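You operate a simulated robot arm through the tools that you are given. There is no shell and no other tool. Be economical: measure what you need, move in short steps, check, and stop when the job is done.

You run a simulated two-armed robot. Do the job below in one go: nothing can be reset, and whatever is moved stays where it is left.

Task
Take the wood block on the hopper table and put it away on the low shelf of the wall rack. Take the small blue carton and put it on the top of the scale plate. Take the orange-banded jar on the hopper table and put it away on the test table. Set the grey scale switch to 1.0. Take the beige rag on the top of the belt and put it away on the small shelf under the starter box. Fetch the teal-banded carton and set it on the top of the scale plate. Fetch the red cabinet scoop and set it on the sorting table. Do these in any order. Set down upright: small blue carton, orange-banded jar, teal-banded carton.

The check looks at the end state, three seconds after you hand in, the way a careful person would. Anything else that was tipped, shoved, dropped, spilled or broken makes it a failure.

Robot
Two 6-joint arms with two-finger parallel grippers on one trunk, on a base that drives. Base frame: it is fixed to the floor where the robot stands at the start and does not move with it; the origin is under the middle of the robot, x ahead of it, y to its left, z up. Units: mm, rad, N and s.
The left shoulder is at the start at [-96, 177, 781], the right one opposite. With the tool pointing down near the work surface each hand reaches from about 100 to 660 mm from the robot's upright axis, wherever it stands, measured 20 degrees to its own side. Places, roughly: beige rag (7x12x3 cm) [-2000, -2600, 500]; grey scale switch [-2500, 700, 1200]; low shelf of the wall rack (86x21 cm) [8000, -11560, 500]; orange-banded jar (6x6x9 cm) [-3500, -800, 900]; red cabinet scoop (9x24x7 cm) [1400, -7300, 800]; small blue carton (6x8x10 cm) [-3500, -1000, 900]; small shelf under the starter box (44x17 cm) [3840, -10400, 880]; sorting table [-100, -6800, 800]; teal-banded carton (7x12x9 cm) [-1600, -2700, 500]; test table [-2700, -5500, 800]; top of the scale plate [-2300, 700, 700]; wood block (6x16x6 cm) [-3600, -1200, 900]. Payload 1.57 kg a hand.
The TCP of each hand is the grasp point between the finger pads, 30 mm short of the fingertips. In the tool frame z runs along the fingers and y along their closing line. The gripper opens to 80 mm. The fingers are 17 mm wide and 12 mm thick; the gripper's body (40 by 82 mm) begins 80 mm behind the TCP.
Orientation is that of the tool frame in the base frame, as a unit quaternion [x, y, z, w]. With the fingers straight down and closing along the base's y, the tool's x points along the base's -x, its y along +y and its z along -z.

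Tools
- The arms move only by the tool drive_tool. It takes "left_deltas", "right_deltas" or both (then of equal length, played together; a hand with none holds still); each is a list of rows, each a list of 3 entries, a list of its own where there are three numbers: the turn, a rotation vector about the base's x, y, z in rad, then the shift along the base's x, y, z in m, then the gripper command, from -1 (shut) to 1 (fully open), values between in proportion. In form: [[[ax, ay, az], [x, y, z], grip], ...]. A call has 1 to 20 rows; each row shifts and turns the commanded pose from where the row before left it. A row lasts 0.2 s, in which the tool goes at most 50 mm and 0.15 rad; a call with a longer step from one row to the next is refused whole, and so is a gripper value outside its range. Where a pose cannot be reached the arm comes as near as it can. A force on the tool above 40 N (or 10 N above the force at the start of the call, whichever is more), or a blocked arm, ends the call early, and 0.2 s more pass. Each finger travels about 72 mm/s and halts on what it meets, pressing with about 23 N; the grip force reading is that of the motor and also rises with nothing between the fingers. The clock runs only during rows and for 0.2 s after the last one: add rows that do not move to give the fingers time. The reply holds the time, the measured pose of the TCP, the force on the tool along the base axes, the opening and the grip force, in the units named above and with some noise, with the torque about the TCP (base axes, N m) and any sound that the robot's microphone picked up.
- Cameras (640 x 400 px; columns grow to the right, rows downward): "scene" is now at [36.3, 3.9, 1516.4]; the picture's right is [0.12, -0.99, 0.00], its down [-0.60, -0.07, -0.80] and it looks along [0.79, 0.10, -0.60] (base axes); focal length 256 px, centre (320, 200). "left" rides on the left gripper at [72, 7, -122] in its tool frame; the picture's right is [-0.09, 1.00, 0.00], its down [-0.84, -0.08, -0.54] and it looks along [-0.54, -0.05, 0.84] (tool axes); focal length 238 px, centre (320, 200). "right" rides on the right gripper at [72, -7, -122] in its tool frame; the picture's right is [0.09, 1.00, 0.00], its down [-0.84, 0.08, -0.54] and it looks along [-0.54, 0.05, 0.84] (tool axes); focal length 238 px, centre (320, 200). There is no depth. A picture from a camera that has moved, and an enlarged one, comes with that camera's place and axes in the base frame and with its lens. The place of the scene camera against the robot may be out by one fixed shift of up to 18 mm in any direction.
- camera(camera): a new picture of that camera. The clock stands still meanwhile.
- move_column(by): slides the trunk up (or, below 0, down) by that many mm; the arms and the scene camera ride with it, the base frame stays. It gives what a move gives, with no picture.
- roll_base(legs): drives the robot by 1 to 6 legs, each [ahead, left, turn to the left] in mm, mm and rad, along the robot's own axes; the way and the turn of a leg run together, so that a leg with both is an arc; at most 1500 mm and 3.142 rad a leg. The arms and the cameras ride along, it lands a little off, and it stops where it bumps. It gives what a move gives.
- aim_head(pan, tilt): turns the head with the scene camera to pan (to the left, within 2.496 rad either way) and tilt (down, from -0.506 to 1.204), counted from straight ahead of the robot. It gives what a move gives.
- inspect(camera, box): a new picture of the part [left, top, right, bottom] of that camera's present view, enlarged. The clock stands still meanwhile.
- close_job(): hands the job in; it is judged then, once.

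Go step by step. Nothing tells you exact positions but the pictures and the camera data: compare them with the known pose of the tool, close in by small moves and look again before you grip or let go. The budget is 211 turns and 190 pictures, counting those below and the enlarged ones. Unless the task says otherwise, let go and move clear before handing in.

The tools are called after ">>>" by a JSON object that holds its "name" and its "arguments". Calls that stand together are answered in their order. drive_tool: Moves the arms, as the interface text tells. Its arguments: {"type":"object","properties":{"left_deltas":{"type":"array","items":{"type":"array"}},"right_deltas":{"type":"array","items":{"type":"array"}}},"required":[]} The other tools are called the same way: move_column (by) slides the trunk up or down; roll_base (legs) drives the base; aim_head (pan, tilt) turns the head that bears the scene camera; camera (camera) takes a picture; inspect (camera, box) takes an enlarged picture of a part of a camera's view; close_job () hands the job in.

At the start:

```text
time: 0.0
left_tool_pos: [370.8, 182.4, 1112.1]
left_ee_rot: [-0.001, 1.0, -0.001, 0.0]
left_contact_force: [-0.4, -0.5, -0.3]
left_moment: [0.01, 0.0, 0.04]
left_finger_gap: 80.0
left_finger_force: 0.0
right_tool_pos: [387.2, -145.6, 1088.6]
right_ee_rot: [0.001, 1.0, 0.0, -0.001]
right_contact_force: [0.3, -0.3, 0.0]
right_moment: [-0.02, 0.0, 0.0]
right_finger_gap: 79.8
right_finger_force: 0.1
trunk travel left (down, up): [-225.0, 103.0]
robot x, y, heading: [-0.7, -4.0, -0.002]
head pan, tilt: [0.126, 0.644]
```

scene: 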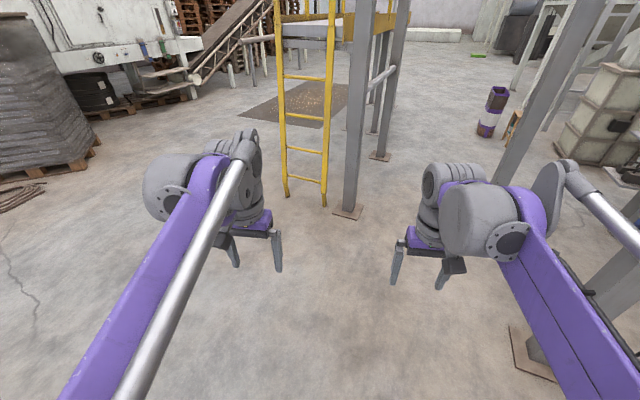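
right: 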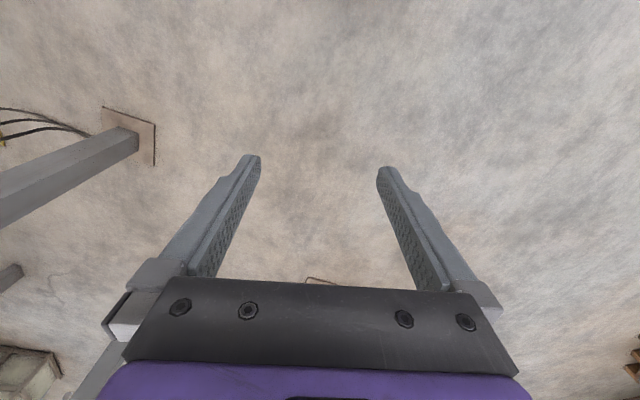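
left: 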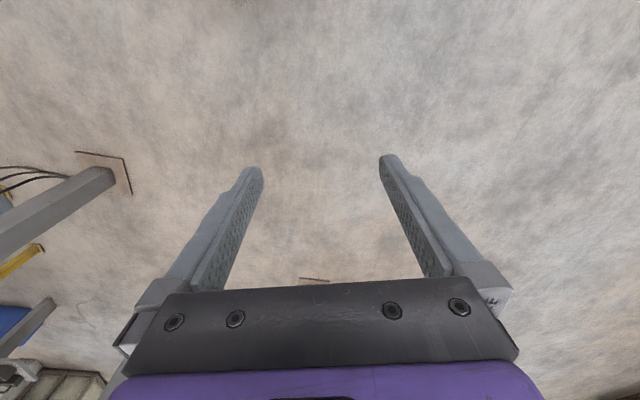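

I see a factory hall ahead; the work places are mostly behind me to the right. I'll look around with the head first.

>>> {"name": "aim_head", "arguments": {"pan": 2.49, "tilt": 0.3}}

>>> {"name": "camera", "arguments": {"camera": "scene"}}

>>> {"name": "aim_head", "arguments": {"pan": -2.49, "tilt": 0.3}}

>>> {"name": "camera", "arguments": {"camera": "scene"}}

>>> {"name": "aim_head", "arguments": {"pan": -1.4, "tilt": 0.3}}

>>> {"name": "camera", "arguments": {"camera": "scene"}}

```text
time: 2.2
left_tool_pos: [371.9, 182.4, 1113.2]
left_ee_rot: [0.0, 1.0, -0.001, 0.0]
left_contact_force: [-0.7, -0.1, 0.4]
left_moment: [0.01, -0.01, -0.02]
left_finger_gap: 80.0
left_finger_force: 0.1
right_tool_pos: [387.4, -145.1, 1086.8]
right_ee_rot: [0.0, 1.0, 0.0, -0.001]
right_contact_force: [-0.2, 0.5, 0.0]
right_moment: [0.01, -0.02, -0.02]
right_finger_gap: 79.9
right_finger_force: 0.0
trunk travel left (down, up): [-225.0, 103.0]
robot x, y, heading: [1.1, 1.0, -0.002]
head pan, tilt: [2.491, 0.3]
```

```text
186 pictures are left
camera scene: at [-124.3, 49.7, 1547.7], right [0.61, 0.8, 0.0], down [0.24, -0.18, -0.96], along [-0.76, 0.58, -0.3], focal length 256 px, centre (320, 200)
```

scene: 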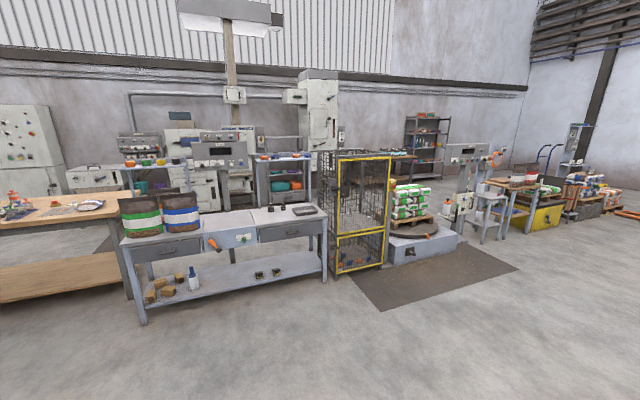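

```text
time: 6.1
left_tool_pos: [371.6, 183.3, 1112.7]
left_ee_rot: [0.0, 1.0, 0.0, 0.0]
left_contact_force: [1.0, -0.1, -0.8]
left_moment: [0.0, -0.02, -0.01]
left_finger_gap: 80.0
left_finger_force: 0.1
right_tool_pos: [387.7, -145.3, 1087.0]
right_ee_rot: [0.0, 1.0, 0.0, 0.0]
right_contact_force: [-0.1, 0.0, -0.1]
right_moment: [0.0, 0.01, 0.01]
right_finger_gap: 80.0
right_finger_force: 0.0
trunk travel left (down, up): [-225.0, 103.0]
robot x, y, heading: [1.0, 1.2, 0.002]
head pan, tilt: [-2.491, 0.3]
```

```text
185 pictures are left
camera scene: at [-124.3, -63.5, 1547.7], right [-0.61, 0.8, 0.0], down [0.24, 0.18, -0.96], along [-0.76, -0.58, -0.3], focal length 256 px, centre (320, 200)
```

scene: 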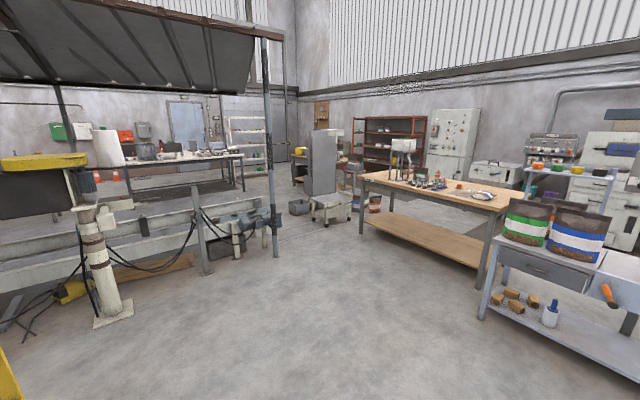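

```text
time: 7.4
left_tool_pos: [372.4, 182.6, 1111.6]
left_ee_rot: [0.0, 1.0, 0.001, 0.0]
left_contact_force: [0.6, -0.5, -0.3]
left_moment: [0.0, 0.0, 0.03]
left_finger_gap: 79.9
left_finger_force: 0.1
right_tool_pos: [386.3, -144.6, 1087.2]
right_ee_rot: [0.0, 1.0, 0.0, 0.0]
right_contact_force: [0.6, 0.6, 1.2]
right_moment: [-0.01, -0.03, -0.01]
right_finger_gap: 80.3
right_finger_force: 0.0
trunk travel left (down, up): [-225.0, 103.0]
robot x, y, heading: [-0.9, 1.0, -0.001]
head pan, tilt: [-1.4, 0.3]
```

```text
184 pictures are left
camera scene: at [-34.2, -98.9, 1547.7], right [-0.99, -0.17, 0.0], down [-0.05, 0.29, -0.96], along [0.16, -0.94, -0.3], focal length 256 px, centre (320, 200)
```

scene: 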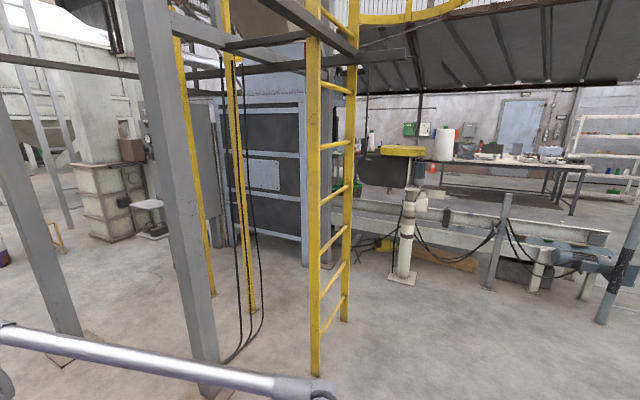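

The hopper table is the wooden one, the scale table sits left of it, the belt is in the lean-to. I'll look closer at each.

>>> {"name": "aim_head", "arguments": {"pan": -2.2, "tilt": 0.3}}

>>> {"name": "inspect", "arguments": {"camera": "scene", "box": [200, 120, 440, 270]}}

>>> {"name": "aim_head", "arguments": {"pan": 2.49, "tilt": 0.3}}

>>> {"name": "inspect", "arguments": {"camera": "scene", "box": [0, 120, 320, 320]}}

>>> {"name": "inspect", "arguments": {"camera": "scene", "box": [320, 120, 640, 320]}}

```text
time: 8.6
left_tool_pos: [371.3, 182.7, 1113.5]
left_ee_rot: [0.0, 1.0, 0.001, 0.0]
left_contact_force: [0.0, -0.1, 0.1]
left_moment: [0.0, 0.01, -0.02]
left_finger_gap: 80.2
left_finger_force: 0.0
right_tool_pos: [388.3, -144.7, 1086.5]
right_ee_rot: [-0.001, 1.0, 0.001, -0.001]
right_contact_force: [0.7, 0.0, -0.8]
right_moment: [-0.01, 0.01, 0.01]
right_finger_gap: 79.9
right_finger_force: 0.1
trunk travel left (down, up): [-225.0, 103.0]
robot x, y, heading: [3.0, 1.4, -0.003]
head pan, tilt: [-2.201, 0.3]
```

```text
2.67 times, centred on (320, 195) of scene
camera zoom: at [-105.0, -82.4, 1547.7], right [-0.81, 0.59, 0.0], down [0.17, 0.24, -0.96], along [-0.56, -0.77, -0.3], focal length 682 px, centre (320, 213)
```

zoom: 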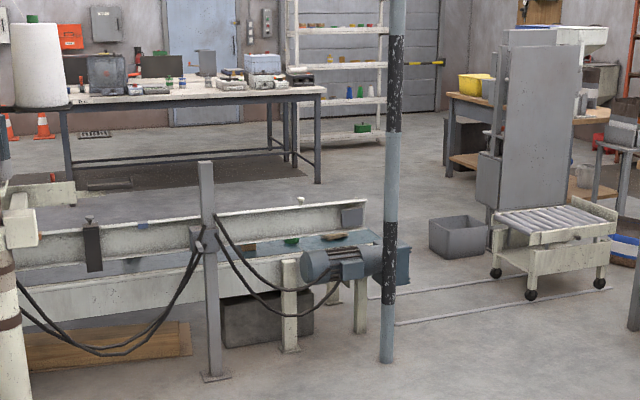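

```text
time: 12.3
left_tool_pos: [370.4, 181.9, 1112.7]
left_ee_rot: [0.001, 1.0, 0.001, 0.0]
left_contact_force: [0.6, 0.5, -0.9]
left_moment: [0.01, 0.02, -0.04]
left_finger_gap: 79.7
left_finger_force: 0.0
right_tool_pos: [387.1, -144.8, 1087.7]
right_ee_rot: [0.0, 1.0, 0.0, 0.0]
right_contact_force: [0.7, 0.1, 0.3]
right_moment: [-0.02, -0.02, 0.0]
right_finger_gap: 80.2
right_finger_force: 0.1
trunk travel left (down, up): [-225.0, 103.0]
robot x, y, heading: [1.2, -1.3, -0.002]
head pan, tilt: [2.491, 0.3]
```

```text
2.00 times, centred on (160, 220) of scene
camera zoom: at [-124.3, 49.7, 1547.7], right [0.61, 0.8, 0.0], down [0.24, -0.18, -0.96], along [-0.76, 0.58, -0.3], focal length 511 px, centre (640, 160)
```

zoom: 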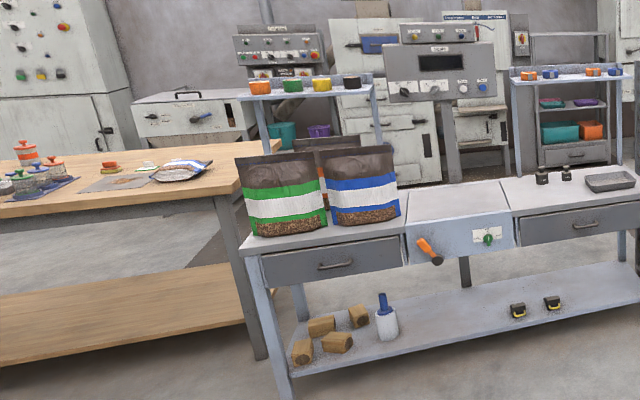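

```text
2.00 times, centred on (480, 220) of scene
camera zoom: at [-124.3, 49.7, 1547.7], right [0.61, 0.8, 0.0], down [0.24, -0.18, -0.96], along [-0.76, 0.58, -0.3], focal length 511 px, centre (0, 160)
```

zoom: 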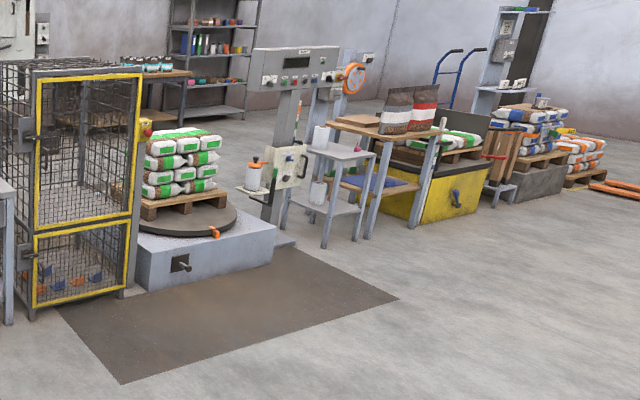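

The floor behind me is clear. I'll turn around and drive toward the hopper table for a better look.

>>> {"name": "roll_base", "arguments": {"legs": [[0, 0, 3.14], [1400, 900, 0]]}}

>>> {"name": "aim_head", "arguments": {"pan": 0, "tilt": 0.35}}

>>> {"name": "camera", "arguments": {"camera": "scene"}}

>>> {"name": "inspect", "arguments": {"camera": "scene", "box": [200, 110, 440, 260]}}

```text
refused: leg 2 is longer than a leg can be; nothing moved
```

```text
time: 14.6
left_tool_pos: [371.8, 182.1, 1112.1]
left_ee_rot: [0.0, 1.0, 0.0, 0.0]
left_contact_force: [0.0, -0.1, 0.5]
left_moment: [0.02, 0.0, -0.03]
left_finger_gap: 80.1
left_finger_force: 0.0
right_tool_pos: [388.1, -144.6, 1086.3]
right_ee_rot: [0.0, 1.0, 0.0, 0.0]
right_contact_force: [-0.1, -0.2, 0.3]
right_moment: [0.0, -0.02, 0.01]
right_finger_gap: 80.0
right_finger_force: 0.0
trunk travel left (down, up): [-225.0, 103.0]
robot x, y, heading: [1.4, 0.2, 0.0]
head pan, tilt: [0.0, 0.351]
```

```text
180 pictures are left
camera scene: at [43.0, -6.9, 1543.0], right [0.0, -1.0, 0.0], down [-0.34, 0.0, -0.94], along [0.94, 0.0, -0.34], focal length 256 px, centre (320, 200)
```

scene: 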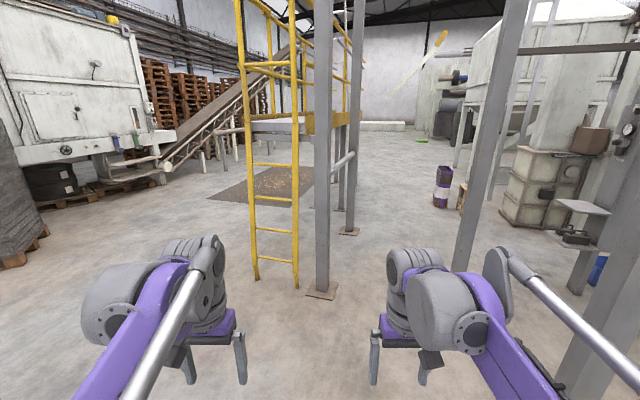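

```text
2.67 times, centred on (320, 185) of scene
camera zoom: at [43.0, -6.9, 1543.0], right [0.0, -1.0, 0.0], down [-0.34, 0.0, -0.94], along [0.94, 0.0, -0.34], focal length 682 px, centre (320, 240)
```

zoom: 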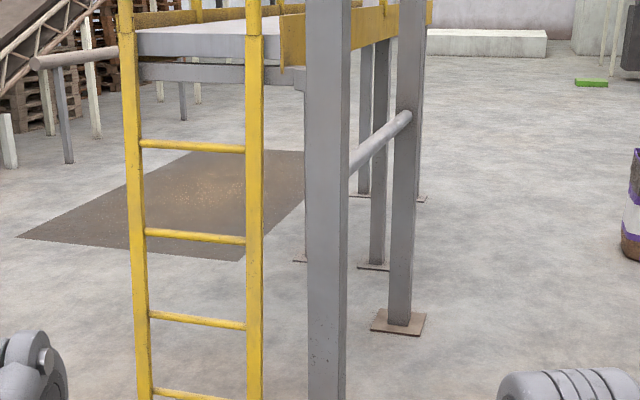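

The leg was too long. I'll split it.

>>> {"name": "roll_base", "arguments": {"legs": [[0, 0, 3.14], [1300, 700, 0], [0, 200, 0]]}}

>>> {"name": "camera", "arguments": {"camera": "scene"}}

>>> {"name": "inspect", "arguments": {"camera": "scene", "box": [200, 110, 440, 260]}}

```text
time: 31.1
left_tool_pos: [-1678.5, -1049.0, 1112.2]
left_ee_rot: [1.0, -0.011, -0.001, 0.001]
left_contact_force: [-1.1, 0.5, -0.1]
left_moment: [0.02, -0.03, 0.02]
left_finger_gap: 80.0
left_finger_force: 0.0
right_tool_pos: [-1686.4, -721.9, 1086.3]
right_ee_rot: [1.0, -0.012, 0.0, 0.0]
right_contact_force: [-0.2, -0.3, -0.4]
right_moment: [-0.01, -0.01, 0.04]
right_finger_gap: 80.0
right_finger_force: 0.0
trunk travel left (down, up): [-225.0, 103.0]
robot x, y, heading: [-1302.6, -872.9, 3.121]
head pan, tilt: [0.0, 0.351]
```

```text
178 pictures are left
camera scene: at [-1367.0, -881.3, 1543.0], right [0.02, 1.0, 0.0], down [0.34, -0.01, -0.94], along [-0.94, 0.02, -0.34], focal length 256 px, centre (320, 200)
```

scene: 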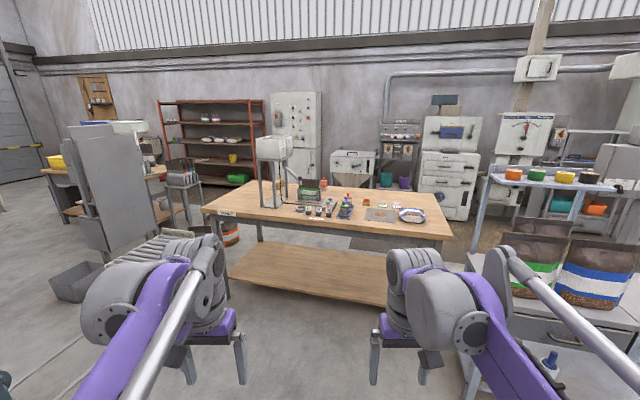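

```text
2.67 times, centred on (320, 185) of scene
camera zoom: at [-1367.0, -881.3, 1543.0], right [0.02, 1.0, 0.0], down [0.34, -0.01, -0.94], along [-0.94, 0.02, -0.34], focal length 682 px, centre (320, 240)
```

zoom: 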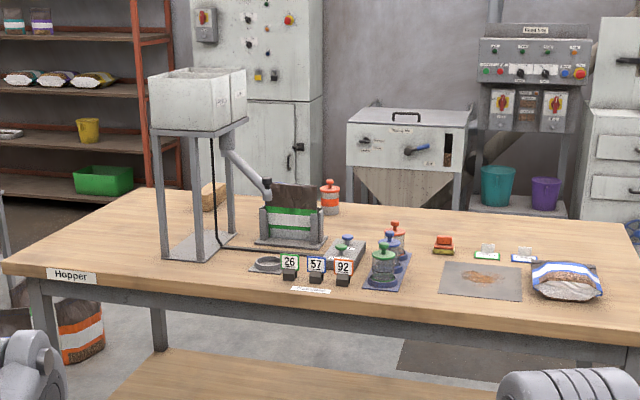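

The block, jar and (hidden) blue carton lie along the far edge of the hopper table. I need to see whether I can get behind it around the left end; I'll move a little and look there.

>>> {"name": "roll_base", "arguments": {"legs": [[700, 550, 0]]}}

>>> {"name": "aim_head", "arguments": {"pan": 0.3, "tilt": 0.5}}

>>> {"name": "camera", "arguments": {"camera": "scene"}}

>>> {"name": "aim_head", "arguments": {"pan": 1.3, "tilt": 0.6}}

>>> {"name": "camera", "arguments": {"camera": "scene"}}

```text
time: 36.4
left_tool_pos: [-2385.3, -1587.5, 1112.2]
left_ee_rot: [1.0, -0.01, -0.001, 0.0]
left_contact_force: [-0.4, 0.3, 0.7]
left_moment: [0.01, 0.01, 0.0]
left_finger_gap: 79.8
left_finger_force: 0.0
right_tool_pos: [-2393.7, -1258.4, 1086.8]
right_ee_rot: [1.0, -0.01, 0.001, 0.0]
right_contact_force: [0.0, -0.1, 0.8]
right_moment: [0.0, 0.0, 0.01]
right_finger_gap: 80.2
right_finger_force: 0.0
trunk travel left (down, up): [-225.0, 103.0]
robot x, y, heading: [-2010.0, -1413.3, 3.125]
head pan, tilt: [0.0, 0.351]
```

```text
time: 37.2
left_tool_pos: [-2384.4, -1587.6, 1111.5]
left_ee_rot: [1.0, -0.01, 0.0, 0.001]
left_contact_force: [0.0, 0.7, -0.7]
left_moment: [-0.02, 0.0, -0.01]
left_finger_gap: 80.1
left_finger_force: 0.0
right_tool_pos: [-2393.6, -1260.0, 1087.1]
right_ee_rot: [1.0, -0.009, 0.0, 0.0]
right_contact_force: [-0.4, 0.5, 1.0]
right_moment: [0.0, 0.01, 0.04]
right_finger_gap: 80.1
right_finger_force: 0.0
trunk travel left (down, up): [-225.0, 103.0]
robot x, y, heading: [-2011.2, -1411.1, 3.121]
head pan, tilt: [0.3, 0.499]
```

```text
176 pictures are left
camera scene: at [-2067.4, -1445.3, 1529.3], right [-0.28, 0.96, 0.0], down [0.46, 0.13, -0.88], along [-0.84, -0.24, -0.48], focal length 256 px, centre (320, 200)
```

scene: 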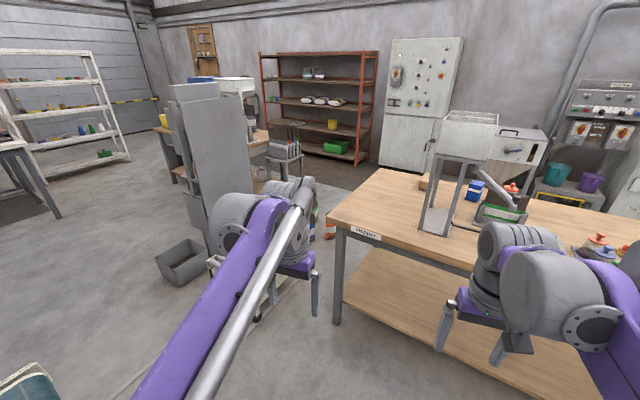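

```text
time: 38.5
left_tool_pos: [-2384.5, -1587.7, 1112.3]
left_ee_rot: [1.0, -0.01, 0.0, 0.0]
left_contact_force: [-0.3, -0.1, 1.0]
left_moment: [0.03, 0.01, 0.0]
left_finger_gap: 79.9
left_finger_force: 0.1
right_tool_pos: [-2394.5, -1258.7, 1086.7]
right_ee_rot: [1.0, -0.009, 0.0, 0.001]
right_contact_force: [-0.3, -1.1, -0.1]
right_moment: [-0.04, -0.04, 0.0]
right_finger_gap: 79.9
right_finger_force: 0.0
trunk travel left (down, up): [-225.0, 103.0]
robot x, y, heading: [-2008.0, -1413.6, 3.119]
head pan, tilt: [1.3, 0.6]
```

```text
175 pictures are left
camera scene: at [-2005.4, -1504.8, 1520.2], right [-0.96, 0.29, 0.0], down [0.16, 0.54, -0.83], along [-0.24, -0.79, -0.56], focal length 256 px, centre (320, 200)
```

scene: 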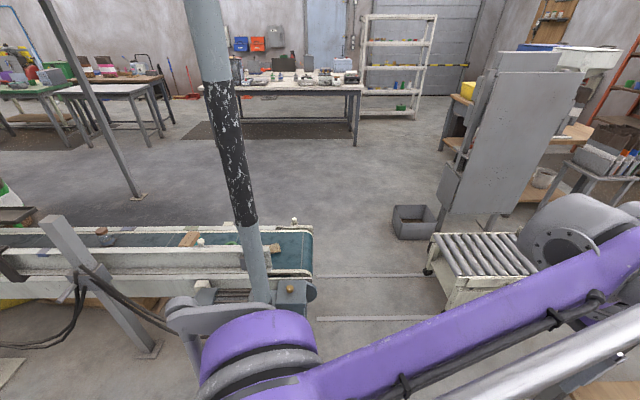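

The blue carton is visible behind the bag on the table. I'll check my own footprint and the gap by the cart.

>>> {"name": "aim_head", "arguments": {"pan": 0.7, "tilt": 0.7}}

>>> {"name": "camera", "arguments": {"camera": "scene"}}

>>> {"name": "aim_head", "arguments": {"pan": 0, "tilt": 1.2}}

>>> {"name": "camera", "arguments": {"camera": "scene"}}

```text
time: 39.5
left_tool_pos: [-2383.6, -1587.6, 1111.3]
left_ee_rot: [1.0, -0.01, 0.001, 0.0]
left_contact_force: [0.4, -0.3, -0.8]
left_moment: [0.0, 0.01, 0.01]
left_finger_gap: 79.9
left_finger_force: 0.0
right_tool_pos: [-2392.9, -1260.3, 1087.7]
right_ee_rot: [1.0, -0.009, -0.001, 0.0]
right_contact_force: [-0.6, 0.0, -0.5]
right_moment: [0.01, 0.0, 0.02]
right_finger_gap: 79.8
right_finger_force: 0.1
trunk travel left (down, up): [-225.0, 103.0]
robot x, y, heading: [-2008.5, -1415.0, 3.116]
head pan, tilt: [0.7, 0.7]
```

```text
174 pictures are left
camera scene: at [-2046.1, -1473.6, 1511.6], right [-0.63, 0.78, 0.0], down [0.5, 0.41, -0.77], along [-0.59, -0.48, -0.64], focal length 256 px, centre (320, 200)
```

scene: 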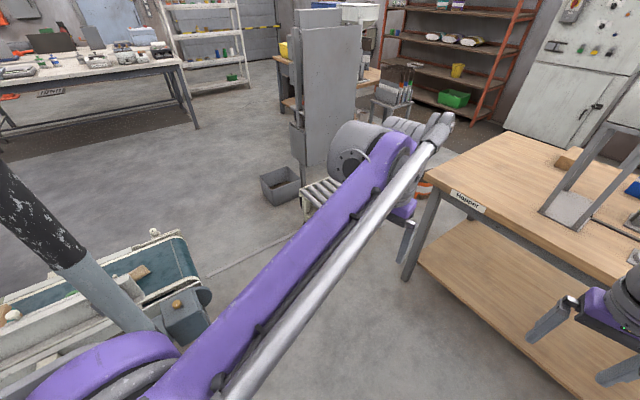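

```text
time: 40.6
left_tool_pos: [-2383.6, -1588.2, 1112.0]
left_ee_rot: [1.0, -0.01, 0.0, 0.0]
left_contact_force: [-0.3, -1.2, 0.5]
left_moment: [0.01, 0.02, -0.03]
left_finger_gap: 80.1
left_finger_force: 0.1
right_tool_pos: [-2394.2, -1259.4, 1086.4]
right_ee_rot: [1.0, -0.009, 0.0, 0.0]
right_contact_force: [0.7, -0.5, -0.5]
right_moment: [0.01, -0.01, -0.01]
right_finger_gap: 80.1
right_finger_force: 0.1
trunk travel left (down, up): [-225.0, 103.0]
robot x, y, heading: [-2007.4, -1410.0, 3.124]
head pan, tilt: [0.0, 1.201]
```

```text
173 pictures are left
camera scene: at [-2036.0, -1419.1, 1475.6], right [0.02, 1.0, 0.0], down [0.93, -0.02, -0.36], along [-0.36, 0.01, -0.93], focal length 256 px, centre (320, 200)
```

scene: 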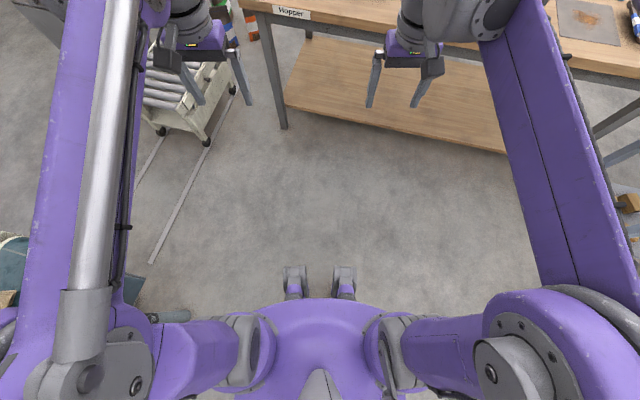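

My base is about 420 mm wide, so the cart gap is too tight for the shoulders. I'll look at the right end of the table and the aisle behind.

>>> {"name": "roll_base", "arguments": {"legs": [[-200, -1200, 0]]}}

>>> {"name": "aim_head", "arguments": {"pan": 0, "tilt": 0.5}}

>>> {"name": "camera", "arguments": {"camera": "scene"}}

>>> {"name": "aim_head", "arguments": {"pan": -0.8, "tilt": 0.5}}

>>> {"name": "camera", "arguments": {"camera": "scene"}}

```text
time: 51.2
left_tool_pos: [-2162.2, -406.3, 1111.9]
left_ee_rot: [1.0, -0.007, 0.001, 0.0]
left_contact_force: [-0.2, -0.2, 0.5]
left_moment: [0.0, 0.04, -0.02]
left_finger_gap: 80.1
left_finger_force: 0.0
right_tool_pos: [-2173.2, -78.4, 1086.8]
right_ee_rot: [1.0, -0.007, 0.001, 0.0]
right_contact_force: [-0.8, -0.5, 0.0]
right_moment: [-0.01, 0.0, 0.01]
right_finger_gap: 80.1
right_finger_force: 0.0
trunk travel left (down, up): [-225.0, 103.0]
robot x, y, heading: [-1787.0, -231.0, 3.127]
head pan, tilt: [0.0, 1.201]
```

```text
time: 52.3
left_tool_pos: [-2163.0, -405.4, 1112.8]
left_ee_rot: [1.0, -0.006, 0.0, -0.001]
left_contact_force: [-0.1, -0.5, 0.9]
left_moment: [-0.01, 0.0, 0.01]
left_finger_gap: 80.0
left_finger_force: 0.1
right_tool_pos: [-2172.9, -78.5, 1088.1]
right_ee_rot: [1.0, -0.007, 0.0, 0.0]
right_contact_force: [-1.2, 0.7, 0.4]
right_moment: [0.0, -0.03, 0.0]
right_finger_gap: 80.2
right_finger_force: 0.0
trunk travel left (down, up): [-225.0, 103.0]
robot x, y, heading: [-1786.6, -227.1, 3.124]
head pan, tilt: [0.0, 0.499]
```

```text
172 pictures are left
camera scene: at [-1849.7, -234.8, 1529.2], right [0.01, 1.0, 0.0], down [0.48, -0.01, -0.88], along [-0.88, 0.01, -0.48], focal length 256 px, centre (320, 200)
```

scene: 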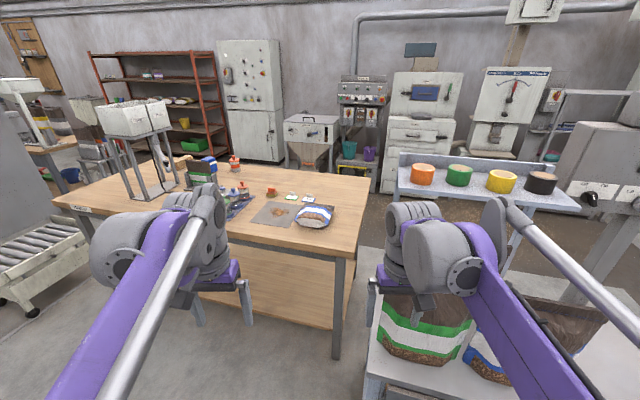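

```text
time: 53.4
left_tool_pos: [-2161.5, -405.1, 1112.1]
left_ee_rot: [1.0, -0.007, 0.0, 0.001]
left_contact_force: [0.6, 0.2, -0.5]
left_moment: [-0.01, 0.01, 0.0]
left_finger_gap: 79.8
left_finger_force: 0.0
right_tool_pos: [-2173.1, -78.2, 1087.0]
right_ee_rot: [1.0, -0.007, 0.0, 0.0]
right_contact_force: [-0.3, 0.7, 0.7]
right_moment: [0.02, 0.01, -0.03]
right_finger_gap: 79.9
right_finger_force: 0.1
trunk travel left (down, up): [-225.0, 103.0]
robot x, y, heading: [-1790.1, -229.6, 3.128]
head pan, tilt: [-0.799, 0.499]
```

```text
171 pictures are left
camera scene: at [-1821.3, -170.0, 1529.3], right [0.73, 0.69, 0.0], down [0.33, -0.35, -0.88], along [-0.6, 0.64, -0.48], focal length 256 px, centre (320, 200)
```

scene: 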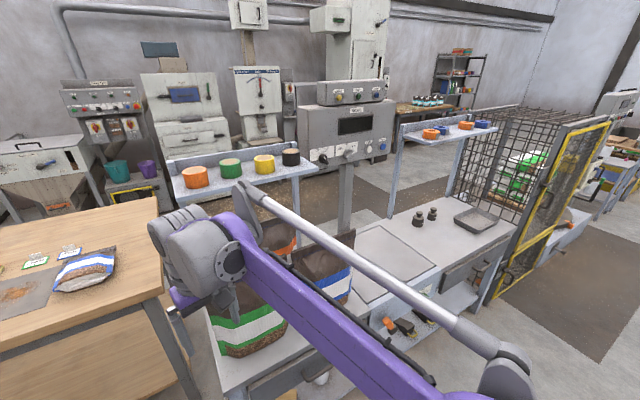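

The right end is closed off by the bench. I'll go look straight down the gap between the cart and the table.

>>> {"name": "roll_base", "arguments": {"legs": [[400, 1000, 0], [250, 600, 0]]}}

>>> {"name": "aim_head", "arguments": {"pan": 0, "tilt": 0.6}}

>>> {"name": "camera", "arguments": {"camera": "scene"}}

>>> {"name": "camera", "arguments": {"camera": "left"}}

```text
time: 67.9
left_tool_pos: [-2842.8, -1991.2, 1111.3]
left_ee_rot: [1.0, -0.008, 0.0, 0.0]
left_contact_force: [-0.2, 0.5, 0.7]
left_moment: [-0.01, -0.03, 0.01]
left_finger_gap: 80.3
left_finger_force: 0.0
right_tool_pos: [-2854.2, -1662.9, 1087.2]
right_ee_rot: [1.0, -0.007, 0.001, 0.0]
right_contact_force: [-0.3, 0.6, 0.7]
right_moment: [0.0, 0.01, 0.04]
right_finger_gap: 79.7
right_finger_force: 0.1
trunk travel left (down, up): [-225.0, 103.0]
robot x, y, heading: [-2470.2, -1813.5, 3.129]
head pan, tilt: [-0.799, 0.499]
```

```text
time: 69.0
left_tool_pos: [-2841.2, -1991.2, 1112.6]
left_ee_rot: [1.0, -0.008, 0.0, 0.0]
left_contact_force: [0.0, 0.4, -0.5]
left_moment: [-0.01, -0.01, 0.04]
left_finger_gap: 79.9
left_finger_force: 0.0
right_tool_pos: [-2853.2, -1662.3, 1087.0]
right_ee_rot: [1.0, -0.008, 0.0, 0.0]
right_contact_force: [-0.1, -0.1, -0.7]
right_moment: [0.01, -0.01, 0.01]
right_finger_gap: 80.0
right_finger_force: 0.1
trunk travel left (down, up): [-225.0, 103.0]
robot x, y, heading: [-2463.4, -1816.9, 3.121]
head pan, tilt: [0.0, 0.6]
```

```text
170 pictures are left
camera scene: at [-2526.5, -1820.4, 1520.2], right [0.02, 1.0, 0.0], down [0.56, -0.01, -0.83], along [-0.83, 0.01, -0.56], focal length 256 px, centre (320, 200)
```

scene: 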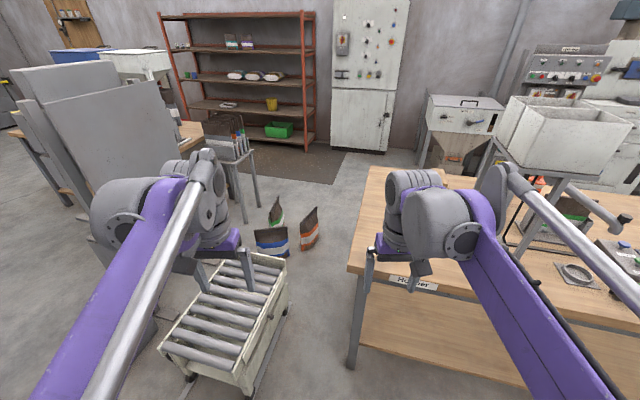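

```text
169 pictures are left
camera left: at [-2769.2, -1999.1, 1235.1], right [-0.11, -0.99, 0.0], down [-0.84, 0.09, 0.54], along [-0.54, 0.06, -0.84], focal length 238 px, centre (320, 200)
```

left: 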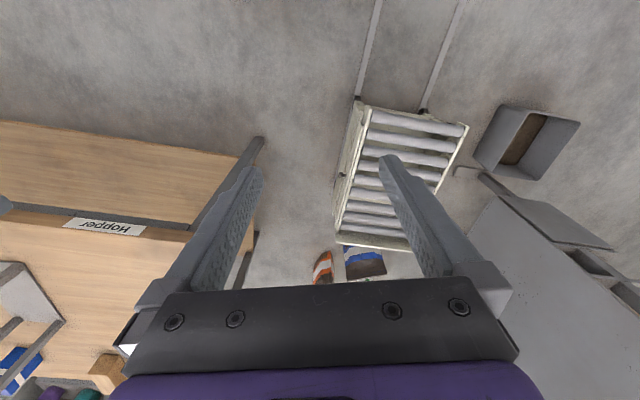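

The gap beside the cart is about 400 mm, too tight. I'll check the way around the left of the tower and desk.

>>> {"name": "roll_base", "arguments": {"legs": [[-150, 700, 0], [0, 800, 0]]}}

>>> {"name": "camera", "arguments": {"camera": "scene"}}

>>> {"name": "aim_head", "arguments": {"pan": 0.5, "tilt": 0.4}}

>>> {"name": "camera", "arguments": {"camera": "scene"}}

```text
time: 76.5
left_tool_pos: [-2702.7, -2705.1, 1112.0]
left_ee_rot: [1.0, -0.004, 0.0, 0.0]
left_contact_force: [0.2, -0.2, 0.9]
left_moment: [-0.01, 0.0, -0.04]
left_finger_gap: 80.1
left_finger_force: 0.2
right_tool_pos: [-2715.1, -2377.9, 1087.1]
right_ee_rot: [1.0, -0.005, 0.0, 0.001]
right_contact_force: [0.1, 0.0, 0.1]
right_moment: [0.01, -0.03, -0.02]
right_finger_gap: 79.9
right_finger_force: 0.1
trunk travel left (down, up): [-225.0, 103.0]
robot x, y, heading: [-2326.6, -2526.7, 3.135]
head pan, tilt: [0.0, 0.6]
stopped in leg 2: the robot was blocked; the commanded pose is now the measured one
```

```text
168 pictures are left
camera scene: at [-2388.3, -2531.8, 1520.2], right [0.01, 1.0, 0.0], down [0.57, -0.01, -0.82], along [-0.82, 0.01, -0.57], focal length 256 px, centre (320, 200)
```

scene: 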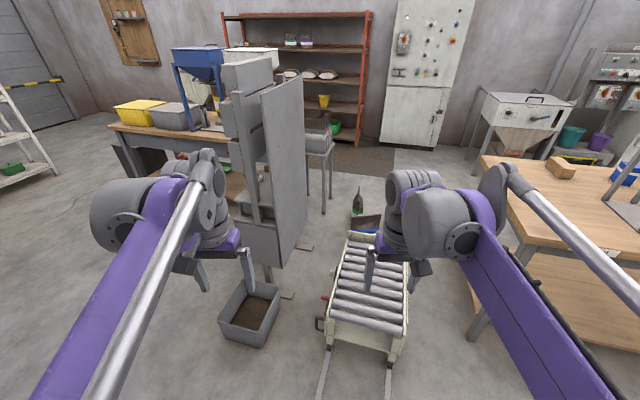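

```text
time: 77.4
left_tool_pos: [-2702.2, -2704.2, 1112.4]
left_ee_rot: [1.0, -0.004, 0.001, 0.0]
left_contact_force: [-0.3, 0.7, 0.3]
left_moment: [-0.05, 0.02, 0.0]
left_finger_gap: 80.1
left_finger_force: 0.0
right_tool_pos: [-2715.1, -2378.4, 1087.1]
right_ee_rot: [1.0, -0.005, 0.0, 0.0]
right_contact_force: [0.2, -1.0, 0.6]
right_moment: [0.0, 0.01, -0.01]
right_finger_gap: 79.7
right_finger_force: 0.1
trunk travel left (down, up): [-225.0, 103.0]
robot x, y, heading: [-2331.3, -2524.4, 3.136]
head pan, tilt: [0.499, 0.4]
```

```text
167 pictures are left
camera scene: at [-2381.5, -2576.6, 1538.4], right [-0.47, 0.88, 0.0], down [0.34, 0.18, -0.92], along [-0.81, -0.43, -0.39], focal length 256 px, centre (320, 200)
```

scene: 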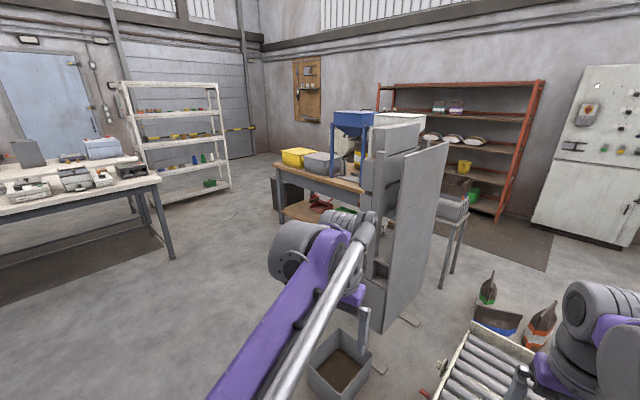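

I touched the belt end with my base and stopped; I'll pull away and go around left toward the desk to view the back route.

>>> {"name": "roll_base", "arguments": {"legs": [[200, 0, 0], [0, 1450, 0]]}}

>>> {"name": "aim_head", "arguments": {"pan": -0.2, "tilt": 0.45}}

>>> {"name": "camera", "arguments": {"camera": "scene"}}

>>> {"name": "aim_head", "arguments": {"pan": -1.5, "tilt": 0.5}}

>>> {"name": "camera", "arguments": {"camera": "scene"}}

```text
time: 91.6
left_tool_pos: [-2915.1, -4163.6, 1112.0]
left_ee_rot: [1.0, -0.003, 0.0, 0.0]
left_contact_force: [-0.6, -0.3, 0.0]
left_moment: [0.03, 0.0, -0.02]
left_finger_gap: 80.0
left_finger_force: 0.0
right_tool_pos: [-2929.1, -3837.4, 1087.9]
right_ee_rot: [1.0, -0.004, 0.0, 0.0]
right_contact_force: [0.4, -0.1, -0.5]
right_moment: [-0.01, 0.0, 0.01]
right_finger_gap: 80.0
right_finger_force: 0.1
trunk travel left (down, up): [-225.0, 103.0]
robot x, y, heading: [-2541.3, -3986.2, 3.136]
head pan, tilt: [0.499, 0.4]
```

```text
time: 92.6
left_tool_pos: [-2914.9, -4164.1, 1112.3]
left_ee_rot: [1.0, -0.003, 0.0, 0.0]
left_contact_force: [0.1, -0.6, 0.1]
left_moment: [-0.02, -0.01, 0.02]
left_finger_gap: 80.0
left_finger_force: 0.1
right_tool_pos: [-2928.2, -3836.7, 1087.5]
right_ee_rot: [1.0, -0.004, 0.0, 0.0]
right_contact_force: [1.4, 0.0, -1.1]
right_moment: [0.0, 0.02, -0.03]
right_finger_gap: 79.8
right_finger_force: 0.1
trunk travel left (down, up): [-225.0, 103.0]
robot x, y, heading: [-2547.3, -3983.4, 3.137]
head pan, tilt: [-0.201, 0.45]
```

```text
166 pictures are left
camera scene: at [-2602.4, -3972.6, 1533.8], right [0.21, 0.98, 0.0], down [0.43, -0.09, -0.9], along [-0.88, 0.19, -0.44], focal length 256 px, centre (320, 200)
```

scene: 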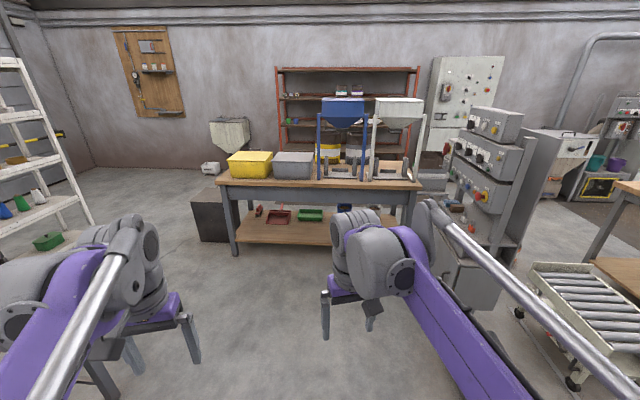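

```text
time: 94.1
left_tool_pos: [-2916.1, -4163.9, 1111.5]
left_ee_rot: [1.0, -0.004, 0.0, 0.0]
left_contact_force: [-0.2, 0.6, 0.3]
left_moment: [0.0, 0.04, 0.02]
left_finger_gap: 79.7
left_finger_force: 0.0
right_tool_pos: [-2929.4, -3836.7, 1086.8]
right_ee_rot: [1.0, -0.003, -0.001, 0.0]
right_contact_force: [-0.9, -0.7, 0.0]
right_moment: [0.02, -0.02, -0.03]
right_finger_gap: 79.8
right_finger_force: 0.0
trunk travel left (down, up): [-225.0, 103.0]
robot x, y, heading: [-2541.8, -3982.2, 3.135]
head pan, tilt: [-1.499, 0.499]
```

```text
165 pictures are left
camera scene: at [-2518.3, -3900.8, 1529.3], right [1.0, 0.06, 0.0], down [0.03, -0.48, -0.88], along [-0.06, 0.88, -0.48], focal length 256 px, centre (320, 200)
```

scene: 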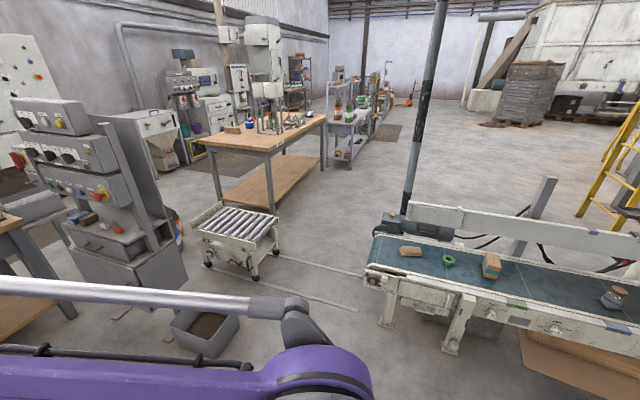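

Now I see the belt items from this open side (rag, teal carton), and a wide aisle behind the desk leading to the hopper table's back. I'll drive around the left end of the desk.

>>> {"name": "roll_base", "arguments": {"legs": [[1000, 1000, 0], [1200, 250, 0]]}}

>>> {"name": "aim_head", "arguments": {"pan": -0.9, "tilt": 0.5}}

>>> {"name": "camera", "arguments": {"camera": "scene"}}

>>> {"name": "aim_head", "arguments": {"pan": 0.9, "tilt": 0.5}}

>>> {"name": "camera", "arguments": {"camera": "scene"}}

```text
time: 100.3
left_tool_pos: [-3604.2, -4856.3, 1117.8]
left_ee_rot: [1.0, 0.004, -0.004, 0.007]
left_contact_force: [-0.5, 0.1, -0.1]
left_moment: [0.01, 0.01, -0.02]
left_finger_gap: 80.1
left_finger_force: 0.0
right_tool_pos: [-3623.8, -4528.3, 1088.5]
right_ee_rot: [1.0, 0.005, -0.004, 0.006]
right_contact_force: [-0.7, 0.2, -0.2]
right_moment: [-0.01, 0.03, -0.02]
right_finger_gap: 79.8
right_finger_force: 0.1
trunk travel left (down, up): [-225.0, 103.0]
robot x, y, heading: [-3246.9, -4682.1, -3.131]
head pan, tilt: [-1.499, 0.499]
stopped in leg 1: the robot was blocked; the commanded pose is now the measured one
```

```text
time: 101.3
left_tool_pos: [-3602.6, -4853.2, 1119.2]
left_ee_rot: [1.0, 0.004, -0.005, 0.008]
left_contact_force: [0.3, 0.9, 0.3]
left_moment: [-0.01, -0.01, -0.01]
left_finger_gap: 79.9
left_finger_force: 0.0
right_tool_pos: [-3622.3, -4525.7, 1089.4]
right_ee_rot: [1.0, 0.003, -0.005, 0.008]
right_contact_force: [0.9, -0.9, 0.3]
right_moment: [-0.01, 0.0, 0.03]
right_finger_gap: 80.1
right_finger_force: 0.0
trunk travel left (down, up): [-225.0, 103.0]
robot x, y, heading: [-3245.8, -4682.0, -3.14]
head pan, tilt: [-0.901, 0.499]
```

```text
164 pictures are left
camera scene: at [-3256.1, -4597.4, 1527.8], right [0.78, 0.62, -0.02], down [0.29, -0.39, -0.88], along [-0.55, 0.68, -0.48], focal length 256 px, centre (320, 200)
```

scene: 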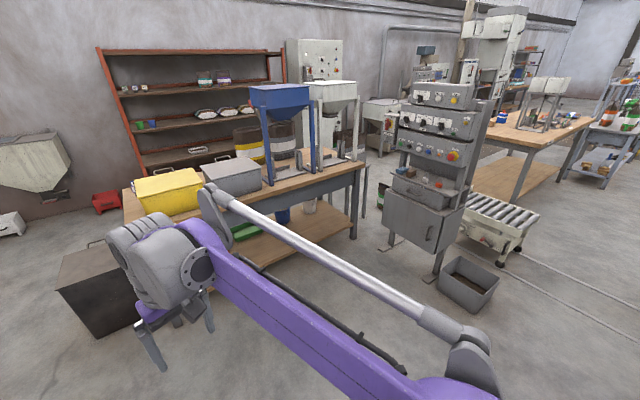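

```text
time: 103.1
left_tool_pos: [-3603.7, -4852.1, 1119.2]
left_ee_rot: [1.0, 0.004, -0.005, 0.01]
left_contact_force: [-0.4, -0.3, -1.0]
left_moment: [0.0, 0.0, -0.02]
left_finger_gap: 79.6
left_finger_force: 0.0
right_tool_pos: [-3620.7, -4525.6, 1088.1]
right_ee_rot: [1.0, 0.002, -0.005, 0.008]
right_contact_force: [-0.5, -0.4, 0.4]
right_moment: [0.0, -0.01, -0.02]
right_finger_gap: 80.0
right_finger_force: 0.0
trunk travel left (down, up): [-225.0, 103.0]
robot x, y, heading: [-3248.0, -4687.3, -3.139]
head pan, tilt: [0.901, 0.499]
```

```text
163 pictures are left
camera scene: at [-3255.5, -4739.8, 1530.2], right [-0.79, 0.62, 0.0], down [0.29, 0.36, -0.89], along [-0.55, -0.7, -0.46], focal length 256 px, centre (320, 200)
```

scene: 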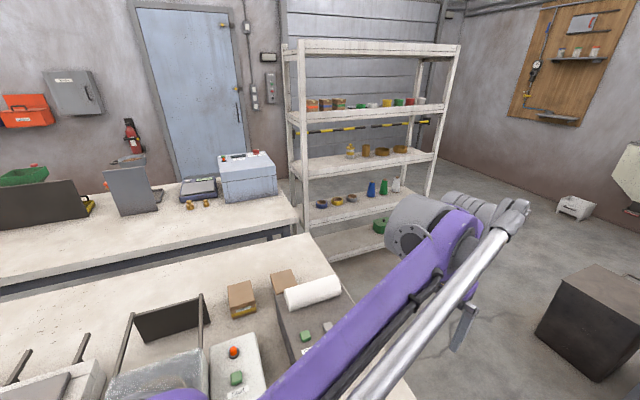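

I ran into the test table's corner on my left and was stopped. I'll look at the contact before backing away.

>>> {"name": "aim_head", "arguments": {"pan": 1.3, "tilt": 1.0}}

>>> {"name": "camera", "arguments": {"camera": "scene"}}

```text
time: 104.0
left_tool_pos: [-3603.3, -4852.5, 1118.7]
left_ee_rot: [1.0, 0.004, -0.005, 0.009]
left_contact_force: [-0.5, 0.5, -0.3]
left_moment: [-0.05, 0.01, -0.01]
left_finger_gap: 80.1
left_finger_force: 0.1
right_tool_pos: [-3621.4, -4525.5, 1089.2]
right_ee_rot: [1.0, 0.003, -0.006, 0.008]
right_contact_force: [-0.1, -0.4, -0.6]
right_moment: [0.0, 0.0, 0.01]
right_finger_gap: 79.7
right_finger_force: 0.0
trunk travel left (down, up): [-225.0, 103.0]
robot x, y, heading: [-3245.4, -4686.0, -3.137]
head pan, tilt: [1.3, 1.0]
```

```text
162 pictures are left
camera scene: at [-3218.1, -4736.1, 1488.8], right [-0.96, 0.26, 0.01], down [0.21, 0.8, -0.56], along [-0.15, -0.54, -0.83], focal length 256 px, centre (320, 200)
```

scene: 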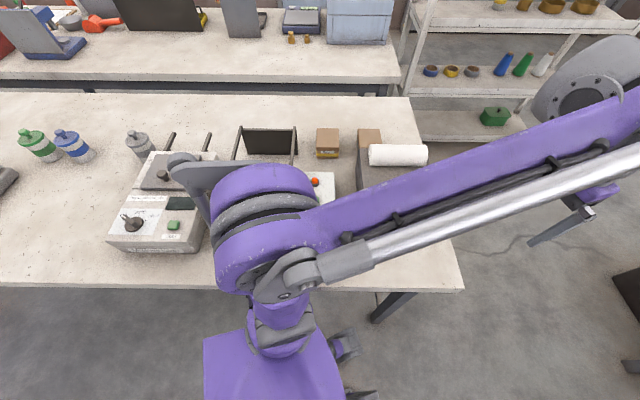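

My left upper arm is over the test table edge. I back straight off and check that nothing shifted.

>>> {"name": "roll_base", "arguments": {"legs": [[0, -350, 0]]}}

>>> {"name": "camera", "arguments": {"camera": "scene"}}

>>> {"name": "aim_head", "arguments": {"pan": 1.2, "tilt": 0.5}}

>>> {"name": "camera", "arguments": {"camera": "scene"}}

```text
time: 107.6
left_tool_pos: [-3618.4, -4518.8, 1112.7]
left_ee_rot: [1.0, 0.003, 0.0, 0.001]
left_contact_force: [1.0, -0.3, 0.1]
left_moment: [0.03, -0.02, -0.02]
left_finger_gap: 80.0
left_finger_force: 0.1
right_tool_pos: [-3635.6, -4192.3, 1087.0]
right_ee_rot: [1.0, 0.003, 0.001, 0.0]
right_contact_force: [0.1, -0.1, -0.4]
right_moment: [-0.04, 0.0, 0.02]
right_finger_gap: 80.0
right_finger_force: 0.0
trunk travel left (down, up): [-225.0, 103.0]
robot x, y, heading: [-3248.4, -4335.5, -3.134]
head pan, tilt: [1.3, 1.0]
```

```text
161 pictures are left
camera scene: at [-3235.8, -4408.5, 1488.2], right [-0.97, 0.26, 0.0], down [0.22, 0.81, -0.54], along [-0.14, -0.52, -0.84], focal length 256 px, centre (320, 200)
```

scene: 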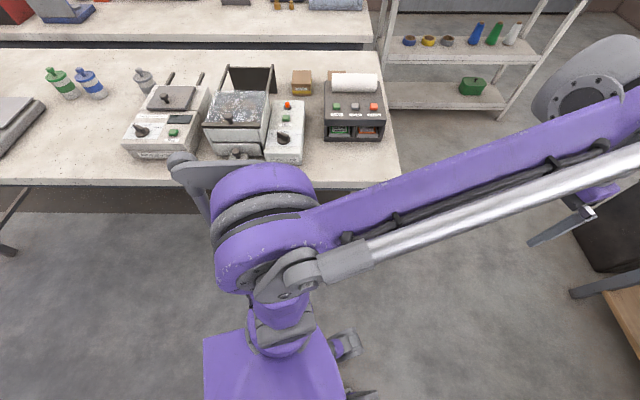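

```text
time: 108.6
left_tool_pos: [-3616.9, -4520.7, 1112.6]
left_ee_rot: [1.0, 0.005, -0.001, 0.0]
left_contact_force: [-0.2, -0.4, 0.6]
left_moment: [-0.04, -0.01, -0.02]
left_finger_gap: 80.0
left_finger_force: 0.0
right_tool_pos: [-3634.6, -4192.7, 1087.4]
right_ee_rot: [1.0, 0.003, 0.0, 0.0]
right_contact_force: [-0.9, -0.8, 0.2]
right_moment: [-0.02, 0.01, 0.03]
right_finger_gap: 79.7
right_finger_force: 0.0
trunk travel left (down, up): [-225.0, 103.0]
robot x, y, heading: [-3245.2, -4334.1, -3.136]
head pan, tilt: [1.201, 0.499]
```

```text
160 pictures are left
camera scene: at [-3250.0, -4426.5, 1529.2], right [-0.93, 0.36, 0.0], down [0.17, 0.45, -0.88], along [-0.31, -0.82, -0.48], focal length 256 px, centre (320, 200)
```

scene: 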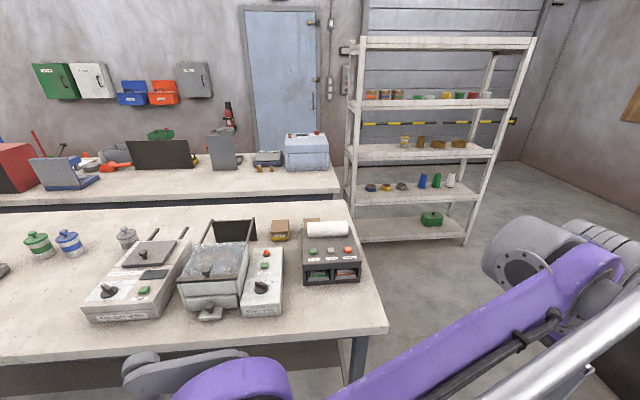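

Nothing looks disturbed. I'll drive wide of the corner, around the desk's left end, then look.

>>> {"name": "roll_base", "arguments": {"legs": [[850, 0, 0], [0, 720, 0], [700, 0, 0]]}}

>>> {"name": "aim_head", "arguments": {"pan": -1.0, "tilt": 0.5}}

>>> {"name": "camera", "arguments": {"camera": "scene"}}

>>> {"name": "aim_head", "arguments": {"pan": 0.3, "tilt": 0.6}}

>>> {"name": "camera", "arguments": {"camera": "scene"}}

```text
time: 122.8
left_tool_pos: [-5154.7, -5249.6, 1112.1]
left_ee_rot: [1.0, 0.008, 0.0, -0.001]
left_contact_force: [0.2, 0.7, 0.5]
left_moment: [0.01, -0.02, 0.02]
left_finger_gap: 80.0
left_finger_force: 0.1
right_tool_pos: [-5176.2, -4922.3, 1086.4]
right_ee_rot: [1.0, 0.007, 0.0, 0.001]
right_contact_force: [-0.6, 0.5, -0.4]
right_moment: [0.02, -0.03, -0.01]
right_finger_gap: 79.8
right_finger_force: 0.1
trunk travel left (down, up): [-225.0, 103.0]
robot x, y, heading: [-4790.5, -5059.4, -3.128]
head pan, tilt: [1.201, 0.499]
```

```text
time: 124.8
left_tool_pos: [-5156.5, -5249.2, 1112.3]
left_ee_rot: [1.0, 0.008, 0.0, 0.001]
left_contact_force: [0.1, 0.9, -0.1]
left_moment: [0.0, 0.01, -0.06]
left_finger_gap: 79.9
left_finger_force: 0.1
right_tool_pos: [-5175.5, -4922.1, 1087.1]
right_ee_rot: [1.0, 0.007, 0.001, 0.001]
right_contact_force: [0.7, 0.2, 0.5]
right_moment: [0.02, 0.01, -0.02]
right_finger_gap: 80.1
right_finger_force: 0.0
trunk travel left (down, up): [-225.0, 103.0]
robot x, y, heading: [-4788.5, -5062.9, -3.124]
head pan, tilt: [-1.0, 0.499]
```

```text
159 pictures are left
camera scene: at [-4807.9, -4991.8, 1529.3], right [0.83, 0.55, 0.0], down [0.26, -0.4, -0.88], along [-0.48, 0.73, -0.48], focal length 256 px, centre (320, 200)
```

scene: 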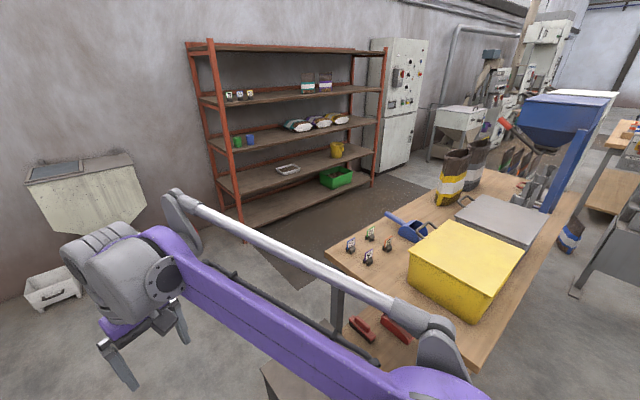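

```text
time: 126.3
left_tool_pos: [-5155.8, -5250.2, 1112.2]
left_ee_rot: [1.0, 0.008, 0.0, 0.001]
left_contact_force: [0.0, -0.3, 0.3]
left_moment: [0.06, 0.05, -0.01]
left_finger_gap: 80.1
left_finger_force: 0.0
right_tool_pos: [-5175.4, -4921.1, 1087.6]
right_ee_rot: [1.0, 0.006, 0.0, -0.001]
right_contact_force: [-0.1, -0.1, -0.7]
right_moment: [0.01, 0.01, -0.02]
right_finger_gap: 80.0
right_finger_force: 0.2
trunk travel left (down, up): [-225.0, 103.0]
robot x, y, heading: [-4785.1, -5061.3, -3.129]
head pan, tilt: [0.3, 0.6]
```

```text
158 pictures are left
camera scene: at [-4841.7, -5094.9, 1520.2], right [-0.31, 0.95, 0.0], down [0.54, 0.17, -0.83], along [-0.78, -0.25, -0.56], focal length 256 px, centre (320, 200)
```

scene: 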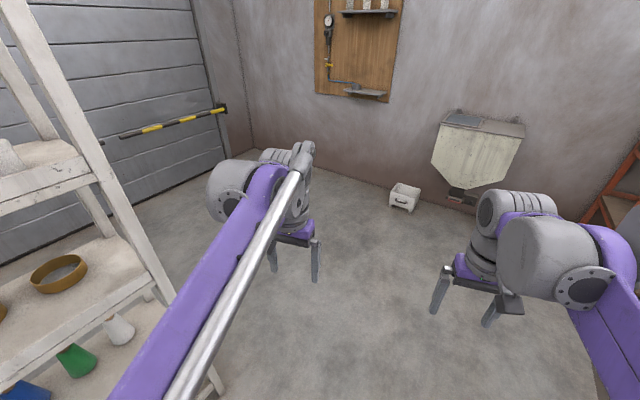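

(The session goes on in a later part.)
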